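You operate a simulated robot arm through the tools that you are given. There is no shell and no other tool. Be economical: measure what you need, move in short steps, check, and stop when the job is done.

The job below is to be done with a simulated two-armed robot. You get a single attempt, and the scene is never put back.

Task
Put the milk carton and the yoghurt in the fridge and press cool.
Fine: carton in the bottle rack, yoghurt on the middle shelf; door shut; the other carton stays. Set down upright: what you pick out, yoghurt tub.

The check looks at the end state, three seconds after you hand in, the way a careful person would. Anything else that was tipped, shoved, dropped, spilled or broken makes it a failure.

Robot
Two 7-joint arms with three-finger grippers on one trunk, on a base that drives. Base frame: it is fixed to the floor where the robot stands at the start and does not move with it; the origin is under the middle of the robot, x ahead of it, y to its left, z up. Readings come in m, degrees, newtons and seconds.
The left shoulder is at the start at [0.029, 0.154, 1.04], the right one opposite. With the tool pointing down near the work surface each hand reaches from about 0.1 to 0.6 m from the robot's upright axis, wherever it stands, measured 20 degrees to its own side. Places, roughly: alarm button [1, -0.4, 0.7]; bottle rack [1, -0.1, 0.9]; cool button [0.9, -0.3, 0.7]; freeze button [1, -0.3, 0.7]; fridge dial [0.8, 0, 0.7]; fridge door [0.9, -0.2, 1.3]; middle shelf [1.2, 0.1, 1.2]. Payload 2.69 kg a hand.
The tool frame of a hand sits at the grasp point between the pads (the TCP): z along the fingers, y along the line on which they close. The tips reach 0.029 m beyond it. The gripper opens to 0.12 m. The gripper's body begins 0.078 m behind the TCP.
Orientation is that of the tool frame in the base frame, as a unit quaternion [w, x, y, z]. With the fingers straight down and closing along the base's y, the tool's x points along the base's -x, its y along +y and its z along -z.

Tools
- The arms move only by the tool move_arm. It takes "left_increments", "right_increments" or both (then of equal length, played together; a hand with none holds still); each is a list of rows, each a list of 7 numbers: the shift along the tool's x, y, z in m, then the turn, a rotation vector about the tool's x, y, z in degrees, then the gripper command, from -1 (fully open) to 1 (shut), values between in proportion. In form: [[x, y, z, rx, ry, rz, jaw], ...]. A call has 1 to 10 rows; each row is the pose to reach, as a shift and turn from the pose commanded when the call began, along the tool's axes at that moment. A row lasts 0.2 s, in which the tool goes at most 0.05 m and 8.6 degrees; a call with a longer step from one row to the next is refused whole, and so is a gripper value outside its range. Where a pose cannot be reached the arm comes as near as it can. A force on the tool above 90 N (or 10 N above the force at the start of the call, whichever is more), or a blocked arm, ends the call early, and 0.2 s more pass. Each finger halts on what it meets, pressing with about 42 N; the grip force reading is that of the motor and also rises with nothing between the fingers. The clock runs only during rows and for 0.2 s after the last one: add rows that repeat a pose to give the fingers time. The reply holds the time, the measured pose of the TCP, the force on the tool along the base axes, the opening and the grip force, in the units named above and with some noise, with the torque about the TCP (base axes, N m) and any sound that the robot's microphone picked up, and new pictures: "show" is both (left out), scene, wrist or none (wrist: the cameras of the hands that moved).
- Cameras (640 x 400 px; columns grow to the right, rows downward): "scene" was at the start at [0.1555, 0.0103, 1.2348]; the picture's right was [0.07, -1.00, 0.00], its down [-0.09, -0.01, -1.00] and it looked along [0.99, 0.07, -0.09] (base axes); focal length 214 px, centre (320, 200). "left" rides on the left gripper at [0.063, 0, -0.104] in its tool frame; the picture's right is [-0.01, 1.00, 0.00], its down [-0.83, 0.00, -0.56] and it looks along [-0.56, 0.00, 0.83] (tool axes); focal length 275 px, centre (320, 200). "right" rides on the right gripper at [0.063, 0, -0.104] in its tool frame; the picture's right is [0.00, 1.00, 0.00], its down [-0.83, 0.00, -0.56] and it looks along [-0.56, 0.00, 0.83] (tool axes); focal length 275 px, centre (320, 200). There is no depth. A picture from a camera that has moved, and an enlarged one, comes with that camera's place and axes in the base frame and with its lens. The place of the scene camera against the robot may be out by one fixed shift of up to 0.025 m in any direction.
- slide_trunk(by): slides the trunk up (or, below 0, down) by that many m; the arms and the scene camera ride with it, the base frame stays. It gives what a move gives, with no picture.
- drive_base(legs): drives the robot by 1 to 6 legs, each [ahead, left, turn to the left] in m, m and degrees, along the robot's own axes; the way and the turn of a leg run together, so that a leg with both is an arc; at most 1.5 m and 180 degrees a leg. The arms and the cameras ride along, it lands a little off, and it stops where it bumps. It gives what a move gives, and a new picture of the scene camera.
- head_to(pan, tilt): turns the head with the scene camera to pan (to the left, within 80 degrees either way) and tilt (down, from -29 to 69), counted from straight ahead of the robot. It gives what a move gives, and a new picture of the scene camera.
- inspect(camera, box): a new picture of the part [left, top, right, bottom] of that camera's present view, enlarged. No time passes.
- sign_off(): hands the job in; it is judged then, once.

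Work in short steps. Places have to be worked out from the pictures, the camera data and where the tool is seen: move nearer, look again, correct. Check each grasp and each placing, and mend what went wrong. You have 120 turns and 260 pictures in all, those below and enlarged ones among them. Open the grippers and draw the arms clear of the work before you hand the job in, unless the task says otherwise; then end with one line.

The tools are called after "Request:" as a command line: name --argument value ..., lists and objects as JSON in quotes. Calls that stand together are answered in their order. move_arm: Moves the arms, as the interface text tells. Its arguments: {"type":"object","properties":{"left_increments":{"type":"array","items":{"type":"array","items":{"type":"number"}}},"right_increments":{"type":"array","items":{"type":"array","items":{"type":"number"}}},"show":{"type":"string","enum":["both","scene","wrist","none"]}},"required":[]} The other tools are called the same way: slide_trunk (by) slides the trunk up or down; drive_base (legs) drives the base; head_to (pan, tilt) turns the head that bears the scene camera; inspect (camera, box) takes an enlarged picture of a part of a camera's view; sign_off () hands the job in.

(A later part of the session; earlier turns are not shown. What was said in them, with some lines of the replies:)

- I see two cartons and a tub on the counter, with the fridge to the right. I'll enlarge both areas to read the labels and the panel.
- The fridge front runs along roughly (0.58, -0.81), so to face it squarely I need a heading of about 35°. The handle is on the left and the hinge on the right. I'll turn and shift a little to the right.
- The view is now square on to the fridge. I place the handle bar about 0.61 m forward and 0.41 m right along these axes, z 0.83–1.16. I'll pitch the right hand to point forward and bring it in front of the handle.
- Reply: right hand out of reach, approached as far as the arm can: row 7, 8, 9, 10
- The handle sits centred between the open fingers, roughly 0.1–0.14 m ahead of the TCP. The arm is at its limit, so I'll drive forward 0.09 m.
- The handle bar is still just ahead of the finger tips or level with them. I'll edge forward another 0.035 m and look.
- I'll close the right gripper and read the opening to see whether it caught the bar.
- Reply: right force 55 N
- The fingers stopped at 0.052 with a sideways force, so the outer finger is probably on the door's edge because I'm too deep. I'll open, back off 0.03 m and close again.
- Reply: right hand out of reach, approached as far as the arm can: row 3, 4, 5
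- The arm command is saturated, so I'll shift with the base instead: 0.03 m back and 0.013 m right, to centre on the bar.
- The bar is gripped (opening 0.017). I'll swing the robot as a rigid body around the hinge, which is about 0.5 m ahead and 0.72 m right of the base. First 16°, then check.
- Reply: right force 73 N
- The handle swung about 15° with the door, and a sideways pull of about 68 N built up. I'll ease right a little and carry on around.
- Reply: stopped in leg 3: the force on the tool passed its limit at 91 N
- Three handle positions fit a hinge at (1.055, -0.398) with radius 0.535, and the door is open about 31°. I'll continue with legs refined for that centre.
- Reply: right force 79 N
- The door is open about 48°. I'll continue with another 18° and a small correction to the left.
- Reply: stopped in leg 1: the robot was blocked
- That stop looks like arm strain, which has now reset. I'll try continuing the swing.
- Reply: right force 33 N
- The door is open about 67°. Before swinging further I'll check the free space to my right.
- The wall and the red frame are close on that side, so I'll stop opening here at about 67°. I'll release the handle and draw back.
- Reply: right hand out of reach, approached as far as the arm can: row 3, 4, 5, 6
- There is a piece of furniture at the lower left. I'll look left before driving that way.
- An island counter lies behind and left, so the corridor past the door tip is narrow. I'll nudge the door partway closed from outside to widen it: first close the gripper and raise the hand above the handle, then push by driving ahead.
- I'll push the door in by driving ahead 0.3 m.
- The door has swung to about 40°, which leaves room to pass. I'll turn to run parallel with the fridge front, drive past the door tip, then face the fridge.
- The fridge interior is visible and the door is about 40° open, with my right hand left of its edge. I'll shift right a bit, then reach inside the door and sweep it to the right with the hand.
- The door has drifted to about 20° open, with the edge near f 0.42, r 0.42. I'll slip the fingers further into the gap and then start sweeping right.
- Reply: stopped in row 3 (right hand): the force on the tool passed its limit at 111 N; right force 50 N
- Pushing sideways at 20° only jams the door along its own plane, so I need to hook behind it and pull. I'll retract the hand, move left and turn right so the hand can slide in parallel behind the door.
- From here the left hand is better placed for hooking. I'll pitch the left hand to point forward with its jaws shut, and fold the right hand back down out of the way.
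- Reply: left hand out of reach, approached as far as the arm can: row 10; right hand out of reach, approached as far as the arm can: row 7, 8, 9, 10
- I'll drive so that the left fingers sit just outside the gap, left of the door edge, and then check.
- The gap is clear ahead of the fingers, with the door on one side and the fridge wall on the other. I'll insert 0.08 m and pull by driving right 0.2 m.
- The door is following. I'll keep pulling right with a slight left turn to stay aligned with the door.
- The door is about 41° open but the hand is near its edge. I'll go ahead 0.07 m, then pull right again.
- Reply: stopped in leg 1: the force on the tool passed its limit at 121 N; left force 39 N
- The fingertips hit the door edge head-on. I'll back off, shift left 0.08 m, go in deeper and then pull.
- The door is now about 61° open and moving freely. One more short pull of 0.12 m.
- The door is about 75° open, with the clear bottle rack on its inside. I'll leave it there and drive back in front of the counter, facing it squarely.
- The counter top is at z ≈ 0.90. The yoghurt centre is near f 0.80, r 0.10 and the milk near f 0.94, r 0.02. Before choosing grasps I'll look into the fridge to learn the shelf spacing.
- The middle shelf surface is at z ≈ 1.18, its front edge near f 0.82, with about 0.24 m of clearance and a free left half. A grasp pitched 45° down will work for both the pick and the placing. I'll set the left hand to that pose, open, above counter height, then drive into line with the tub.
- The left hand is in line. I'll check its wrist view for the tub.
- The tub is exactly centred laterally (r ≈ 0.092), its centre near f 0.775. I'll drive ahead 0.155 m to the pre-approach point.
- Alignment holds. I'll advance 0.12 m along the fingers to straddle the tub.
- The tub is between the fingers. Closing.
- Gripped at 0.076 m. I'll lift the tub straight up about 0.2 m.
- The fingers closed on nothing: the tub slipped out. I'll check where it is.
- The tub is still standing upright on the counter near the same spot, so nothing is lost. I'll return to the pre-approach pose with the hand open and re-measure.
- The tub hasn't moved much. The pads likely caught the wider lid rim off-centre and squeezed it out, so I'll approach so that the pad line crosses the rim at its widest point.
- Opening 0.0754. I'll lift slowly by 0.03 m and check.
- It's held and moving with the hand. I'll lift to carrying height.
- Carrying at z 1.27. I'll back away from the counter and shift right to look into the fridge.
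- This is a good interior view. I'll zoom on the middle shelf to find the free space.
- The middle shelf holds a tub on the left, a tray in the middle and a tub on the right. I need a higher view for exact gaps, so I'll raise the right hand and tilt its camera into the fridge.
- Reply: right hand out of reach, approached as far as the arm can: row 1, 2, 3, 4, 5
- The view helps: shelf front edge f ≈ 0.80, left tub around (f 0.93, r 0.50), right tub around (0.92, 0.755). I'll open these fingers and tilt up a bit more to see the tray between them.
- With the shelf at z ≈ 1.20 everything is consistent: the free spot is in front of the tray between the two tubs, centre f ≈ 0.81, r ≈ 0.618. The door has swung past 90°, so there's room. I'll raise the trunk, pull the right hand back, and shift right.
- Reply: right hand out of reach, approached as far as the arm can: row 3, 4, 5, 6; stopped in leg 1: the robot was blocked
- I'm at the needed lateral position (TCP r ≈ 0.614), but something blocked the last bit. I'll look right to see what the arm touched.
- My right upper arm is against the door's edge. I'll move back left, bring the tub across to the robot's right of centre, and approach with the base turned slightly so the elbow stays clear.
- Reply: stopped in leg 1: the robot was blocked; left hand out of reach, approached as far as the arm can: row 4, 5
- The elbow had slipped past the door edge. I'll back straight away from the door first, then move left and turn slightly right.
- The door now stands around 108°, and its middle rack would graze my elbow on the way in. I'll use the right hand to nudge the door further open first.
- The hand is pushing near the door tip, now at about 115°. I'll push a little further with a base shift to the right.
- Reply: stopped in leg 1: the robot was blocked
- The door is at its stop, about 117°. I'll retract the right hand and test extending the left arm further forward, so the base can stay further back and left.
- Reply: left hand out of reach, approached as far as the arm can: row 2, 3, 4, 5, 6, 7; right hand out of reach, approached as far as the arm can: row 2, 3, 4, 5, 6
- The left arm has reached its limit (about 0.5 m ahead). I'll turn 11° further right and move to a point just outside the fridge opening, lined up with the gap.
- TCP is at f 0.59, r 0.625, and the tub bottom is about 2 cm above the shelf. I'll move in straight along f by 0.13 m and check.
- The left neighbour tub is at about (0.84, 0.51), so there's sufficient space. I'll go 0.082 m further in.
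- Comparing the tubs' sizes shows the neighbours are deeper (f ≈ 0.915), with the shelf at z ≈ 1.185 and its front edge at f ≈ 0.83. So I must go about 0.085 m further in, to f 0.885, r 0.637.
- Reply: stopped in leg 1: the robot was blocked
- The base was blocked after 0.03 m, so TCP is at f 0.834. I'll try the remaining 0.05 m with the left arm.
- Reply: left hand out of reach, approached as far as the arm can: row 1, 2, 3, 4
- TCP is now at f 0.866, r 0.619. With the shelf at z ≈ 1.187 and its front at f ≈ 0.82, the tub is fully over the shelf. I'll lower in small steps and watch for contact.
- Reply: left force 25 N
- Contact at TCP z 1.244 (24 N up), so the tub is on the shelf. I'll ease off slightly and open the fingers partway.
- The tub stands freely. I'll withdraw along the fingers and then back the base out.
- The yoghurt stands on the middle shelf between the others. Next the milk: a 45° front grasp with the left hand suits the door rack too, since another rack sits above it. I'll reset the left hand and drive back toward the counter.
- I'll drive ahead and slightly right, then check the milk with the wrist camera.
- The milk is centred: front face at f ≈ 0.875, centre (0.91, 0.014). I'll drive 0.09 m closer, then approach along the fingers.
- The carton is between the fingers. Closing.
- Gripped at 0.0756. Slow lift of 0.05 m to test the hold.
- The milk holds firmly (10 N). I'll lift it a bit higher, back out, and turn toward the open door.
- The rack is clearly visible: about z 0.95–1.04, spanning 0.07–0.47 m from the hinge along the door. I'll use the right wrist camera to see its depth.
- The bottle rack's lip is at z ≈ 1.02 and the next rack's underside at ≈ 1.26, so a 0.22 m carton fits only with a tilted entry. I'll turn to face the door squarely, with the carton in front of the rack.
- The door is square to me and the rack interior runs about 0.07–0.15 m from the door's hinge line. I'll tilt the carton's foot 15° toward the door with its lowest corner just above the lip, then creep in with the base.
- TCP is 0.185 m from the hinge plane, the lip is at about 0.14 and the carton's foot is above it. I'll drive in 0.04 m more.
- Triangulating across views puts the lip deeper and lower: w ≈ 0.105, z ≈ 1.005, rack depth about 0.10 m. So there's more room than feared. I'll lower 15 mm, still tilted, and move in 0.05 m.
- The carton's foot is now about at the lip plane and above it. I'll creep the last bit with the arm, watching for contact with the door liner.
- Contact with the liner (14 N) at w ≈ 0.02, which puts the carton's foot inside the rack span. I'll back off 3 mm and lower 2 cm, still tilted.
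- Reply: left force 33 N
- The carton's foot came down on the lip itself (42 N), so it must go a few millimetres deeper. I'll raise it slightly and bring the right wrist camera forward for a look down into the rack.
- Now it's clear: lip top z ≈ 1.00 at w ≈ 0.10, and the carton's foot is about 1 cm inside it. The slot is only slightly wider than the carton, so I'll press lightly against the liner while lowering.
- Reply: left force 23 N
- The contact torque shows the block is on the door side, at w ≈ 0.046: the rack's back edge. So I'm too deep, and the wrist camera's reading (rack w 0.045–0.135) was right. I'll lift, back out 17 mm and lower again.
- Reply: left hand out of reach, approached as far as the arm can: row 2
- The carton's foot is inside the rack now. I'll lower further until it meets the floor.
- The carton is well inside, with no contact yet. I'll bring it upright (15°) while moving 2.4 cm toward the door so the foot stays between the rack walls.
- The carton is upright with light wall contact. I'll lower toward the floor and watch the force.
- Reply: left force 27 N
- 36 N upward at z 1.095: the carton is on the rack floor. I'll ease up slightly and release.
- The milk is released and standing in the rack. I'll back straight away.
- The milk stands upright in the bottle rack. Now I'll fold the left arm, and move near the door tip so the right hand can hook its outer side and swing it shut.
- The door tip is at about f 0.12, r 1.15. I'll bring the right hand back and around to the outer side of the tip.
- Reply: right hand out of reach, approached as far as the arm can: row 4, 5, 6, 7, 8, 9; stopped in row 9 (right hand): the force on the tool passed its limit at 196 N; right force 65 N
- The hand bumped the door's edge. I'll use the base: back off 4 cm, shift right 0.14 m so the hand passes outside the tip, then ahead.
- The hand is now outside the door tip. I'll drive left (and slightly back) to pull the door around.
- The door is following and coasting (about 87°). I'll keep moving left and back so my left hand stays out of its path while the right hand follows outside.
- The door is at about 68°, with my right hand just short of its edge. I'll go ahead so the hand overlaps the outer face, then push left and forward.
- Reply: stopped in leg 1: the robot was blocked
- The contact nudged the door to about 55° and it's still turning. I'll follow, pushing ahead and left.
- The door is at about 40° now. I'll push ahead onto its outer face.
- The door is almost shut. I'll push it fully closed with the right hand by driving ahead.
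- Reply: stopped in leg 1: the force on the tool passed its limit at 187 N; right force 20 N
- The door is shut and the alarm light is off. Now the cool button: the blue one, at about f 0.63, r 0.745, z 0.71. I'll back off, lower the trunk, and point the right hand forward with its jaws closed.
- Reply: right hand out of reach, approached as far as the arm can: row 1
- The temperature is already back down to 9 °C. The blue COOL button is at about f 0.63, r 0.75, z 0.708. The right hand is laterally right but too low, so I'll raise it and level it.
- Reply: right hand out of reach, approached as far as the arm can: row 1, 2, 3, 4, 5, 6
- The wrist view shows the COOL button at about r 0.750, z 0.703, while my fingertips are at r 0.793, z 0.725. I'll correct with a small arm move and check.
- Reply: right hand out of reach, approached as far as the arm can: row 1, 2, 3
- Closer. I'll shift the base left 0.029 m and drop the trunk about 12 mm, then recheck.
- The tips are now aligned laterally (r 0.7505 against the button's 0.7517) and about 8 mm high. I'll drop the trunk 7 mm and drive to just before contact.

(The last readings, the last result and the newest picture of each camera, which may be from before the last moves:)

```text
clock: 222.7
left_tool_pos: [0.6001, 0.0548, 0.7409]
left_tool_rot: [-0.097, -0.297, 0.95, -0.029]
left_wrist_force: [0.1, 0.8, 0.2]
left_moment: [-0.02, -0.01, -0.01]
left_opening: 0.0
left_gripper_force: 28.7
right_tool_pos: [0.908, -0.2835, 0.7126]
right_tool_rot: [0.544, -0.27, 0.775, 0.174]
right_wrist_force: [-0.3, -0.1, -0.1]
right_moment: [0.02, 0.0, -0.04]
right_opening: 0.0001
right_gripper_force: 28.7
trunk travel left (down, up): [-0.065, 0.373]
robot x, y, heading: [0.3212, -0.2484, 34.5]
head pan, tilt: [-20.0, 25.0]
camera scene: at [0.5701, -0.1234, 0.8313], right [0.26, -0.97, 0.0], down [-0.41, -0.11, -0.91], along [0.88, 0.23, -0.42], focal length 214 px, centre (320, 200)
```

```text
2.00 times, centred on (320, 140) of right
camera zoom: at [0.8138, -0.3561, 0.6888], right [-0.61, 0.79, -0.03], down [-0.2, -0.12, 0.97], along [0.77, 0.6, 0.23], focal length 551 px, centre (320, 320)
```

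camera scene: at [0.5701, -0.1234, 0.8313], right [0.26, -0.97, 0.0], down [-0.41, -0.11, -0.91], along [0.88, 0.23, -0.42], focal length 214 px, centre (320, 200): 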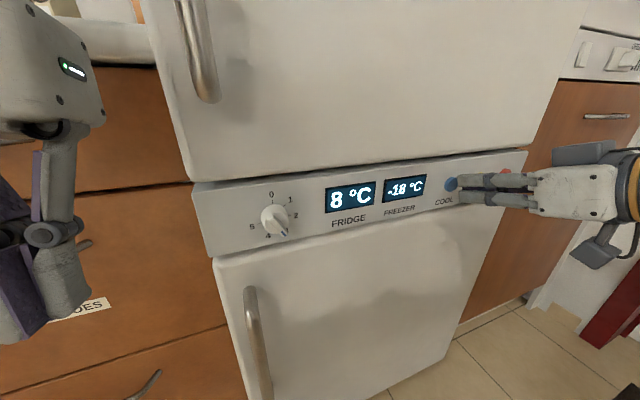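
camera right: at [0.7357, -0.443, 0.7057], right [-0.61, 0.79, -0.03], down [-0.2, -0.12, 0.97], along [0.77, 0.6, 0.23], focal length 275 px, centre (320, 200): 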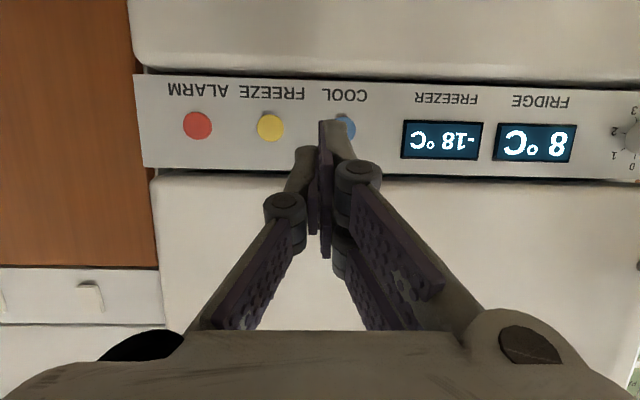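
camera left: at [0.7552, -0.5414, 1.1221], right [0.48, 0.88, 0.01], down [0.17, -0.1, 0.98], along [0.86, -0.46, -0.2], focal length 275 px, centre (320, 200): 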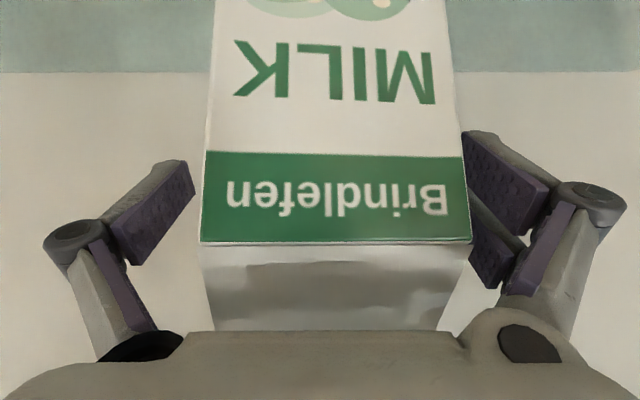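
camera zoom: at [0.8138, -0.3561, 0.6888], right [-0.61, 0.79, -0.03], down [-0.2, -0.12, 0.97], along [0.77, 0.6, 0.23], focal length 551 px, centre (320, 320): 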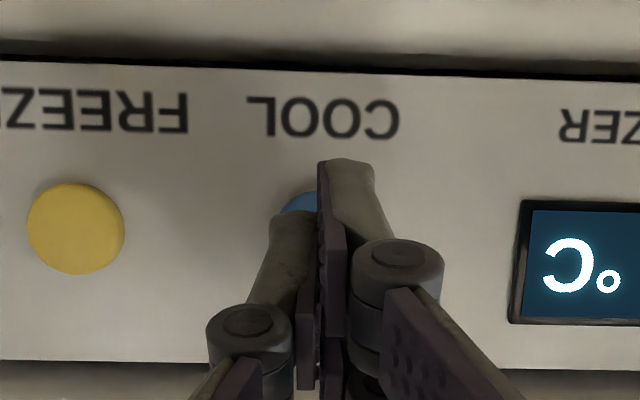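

The fingertips are right in front of the COOL button, with freeze well to the side. I'll press in 0.02 m.

Request:
drive_base --legs '[[0.02, 0, 0]]'

Request:
inspect --camera "right" --box '[160, 40, 480, 240]'

```text
clock: 223.5
left_tool_pos: [0.615, 0.0638, 0.7415]
left_tool_rot: [-0.096, -0.295, 0.95, -0.029]
left_wrist_force: [0.0, -0.2, 0.5]
left_moment: [0.02, 0.02, -0.02]
left_opening: 0.0
left_gripper_force: 28.2
right_tool_pos: [0.9202, -0.2731, 0.7109]
right_tool_rot: [0.542, -0.27, 0.776, 0.174]
right_wrist_force: [-51.0, -29.4, -14.2]
right_moment: [-0.17, -0.34, 0.39]
right_opening: 0.0
right_gripper_force: 28.6
trunk travel left (down, up): [-0.065, 0.373]
robot x, y, heading: [0.3338, -0.2353, 34.9]
head pan, tilt: [-20.0, 25.0]
heard: click
camera scene: at [0.5838, -0.1143, 0.8322], right [0.26, -0.97, 0.0], down [-0.41, -0.11, -0.91], along [0.88, 0.23, -0.42], focal length 214 px, centre (320, 200)
```

scene: 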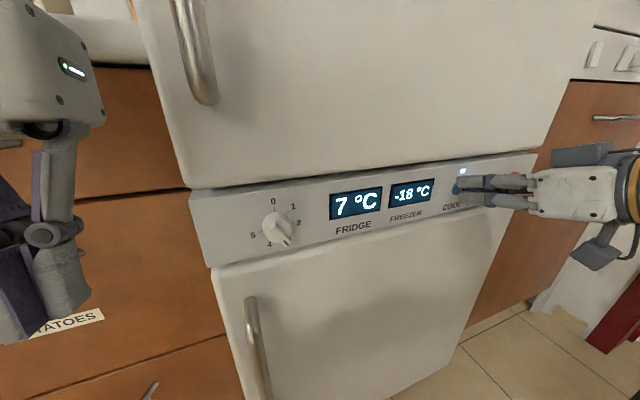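

```text
2.00 times, centred on (320, 140) of right
camera zoom: at [0.8269, -0.3469, 0.6889], right [-0.61, 0.79, -0.03], down [-0.2, -0.12, 0.97], along [0.77, 0.6, 0.23], focal length 551 px, centre (320, 320)
```

zoom: 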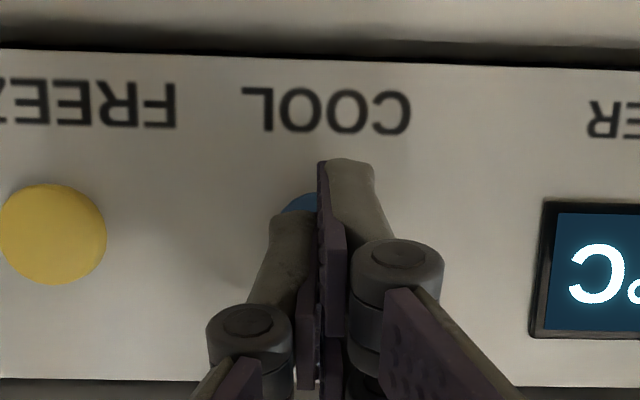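

A click was heard and a light came on above COOL. I'll back straight off, open the grippers and check the final state.

Request:
drive_base --legs '[[-0.35, 0, 0]]'

Request:
move_arm --left_increments '[[0, 0, 0, 0, 0, 0, -1], [0, 0, 0, 0, 0, 0, -1], [0, 0, 0, 0, 0, 0, -1]]' --right_increments '[[0, 0, 0, 0, 0, 0, -1], [0, 0, 0, 0, 0, 0, -1], [0, 0, 0, 0, 0, 0, -1]]' --show "scene"

Request:
head_to --pan 5 --tilt 0

```text
clock: 225.8
left_tool_pos: [0.3209, -0.1412, 0.7396]
left_tool_rot: [-0.098, -0.295, 0.95, -0.029]
left_wrist_force: [0.3, 0.9, -0.1]
left_moment: [0.01, 0.01, -0.01]
left_opening: 0.0002
left_gripper_force: 28.9
right_tool_pos: [0.6275, -0.479, 0.7106]
right_tool_rot: [0.542, -0.269, 0.777, 0.173]
right_wrist_force: [-0.5, -0.6, 0.5]
right_moment: [0.0, -0.02, -0.01]
right_opening: 0.0
right_gripper_force: 28.7
trunk travel left (down, up): [-0.065, 0.373]
robot x, y, heading: [0.0445, -0.4391, 34.9]
head pan, tilt: [-20.0, 25.0]
camera scene: at [0.2916, -0.318, 0.8313], right [0.25, -0.97, 0.0], down [-0.41, -0.11, -0.91], along [0.88, 0.23, -0.42], focal length 214 px, centre (320, 200)
```

scene: 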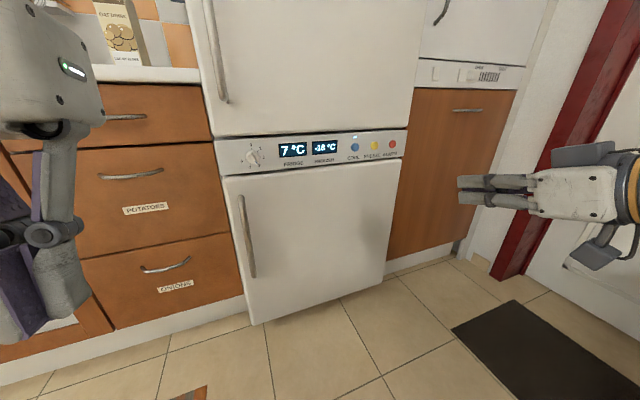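

```text
clock: 226.6
left_tool_pos: [0.3222, -0.1393, 0.7408]
left_tool_rot: [-0.098, -0.294, 0.95, -0.029]
left_wrist_force: [0.6, 0.2, 0.2]
left_moment: [0.03, -0.01, 0.0]
left_opening: 0.1201
left_gripper_force: 0.1
right_tool_pos: [0.6268, -0.4788, 0.7096]
right_tool_rot: [0.542, -0.269, 0.777, 0.173]
right_wrist_force: [0.3, 0.0, 0.1]
right_moment: [-0.04, -0.02, -0.02]
right_opening: 0.12
right_gripper_force: 0.0
trunk travel left (down, up): [-0.065, 0.373]
robot x, y, heading: [0.041, -0.4403, 34.7]
head pan, tilt: [-20.0, 25.0]
camera scene: at [0.2916, -0.318, 0.8313], right [0.25, -0.97, 0.0], down [-0.41, -0.11, -0.91], along [0.88, 0.23, -0.42], focal length 214 px, centre (320, 200)
```

scene: 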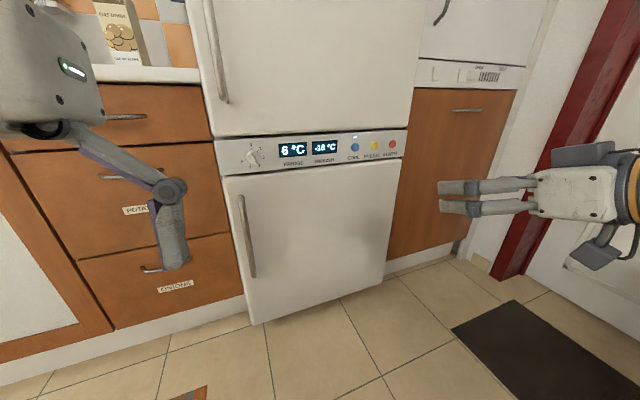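

```text
clock: 227.5
left_tool_pos: [0.3217, -0.14, 0.7391]
left_tool_rot: [-0.098, -0.295, 0.95, -0.029]
left_wrist_force: [0.4, 0.1, 0.2]
left_moment: [0.0, -0.05, 0.03]
left_opening: 0.1199
left_gripper_force: 0.2
right_tool_pos: [0.6269, -0.4783, 0.7104]
right_tool_rot: [0.542, -0.27, 0.777, 0.174]
right_wrist_force: [0.8, 0.3, -0.7]
right_moment: [0.0, 0.02, -0.02]
right_opening: 0.1199
right_gripper_force: 0.2
trunk travel left (down, up): [-0.065, 0.373]
robot x, y, heading: [0.0418, -0.4402, 34.9]
head pan, tilt: [5.0, 0.0]
camera scene: at [0.2718, -0.284, 0.8716], right [0.64, -0.77, 0.0], down [0.0, 0.0, -1.0], along [0.77, 0.64, 0.0], focal length 214 px, centre (320, 200)
```

scene: 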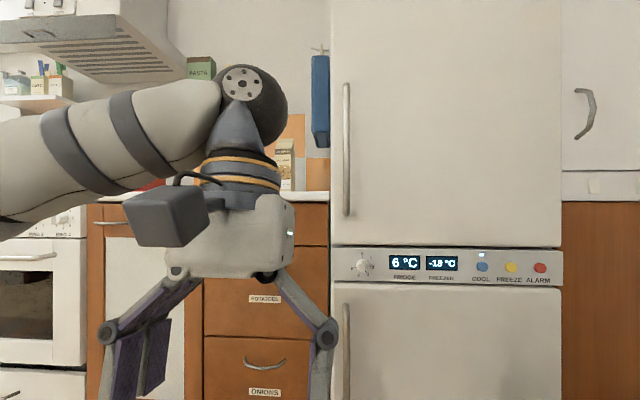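

The door is flush shut, the COOL light is on, the temperature is falling, and the oat carton is untouched. Both grippers are open and clear, so I'll hand in.

Request:
sign_off

```text
The job is handed in.
```

The milk is in the bottle rack and the yoghurt is on the middle shelf; both were upright when last seen, before I shut the door. The door is shut, COOL is pressed with its light on, and the oat drink carton is still in its place.
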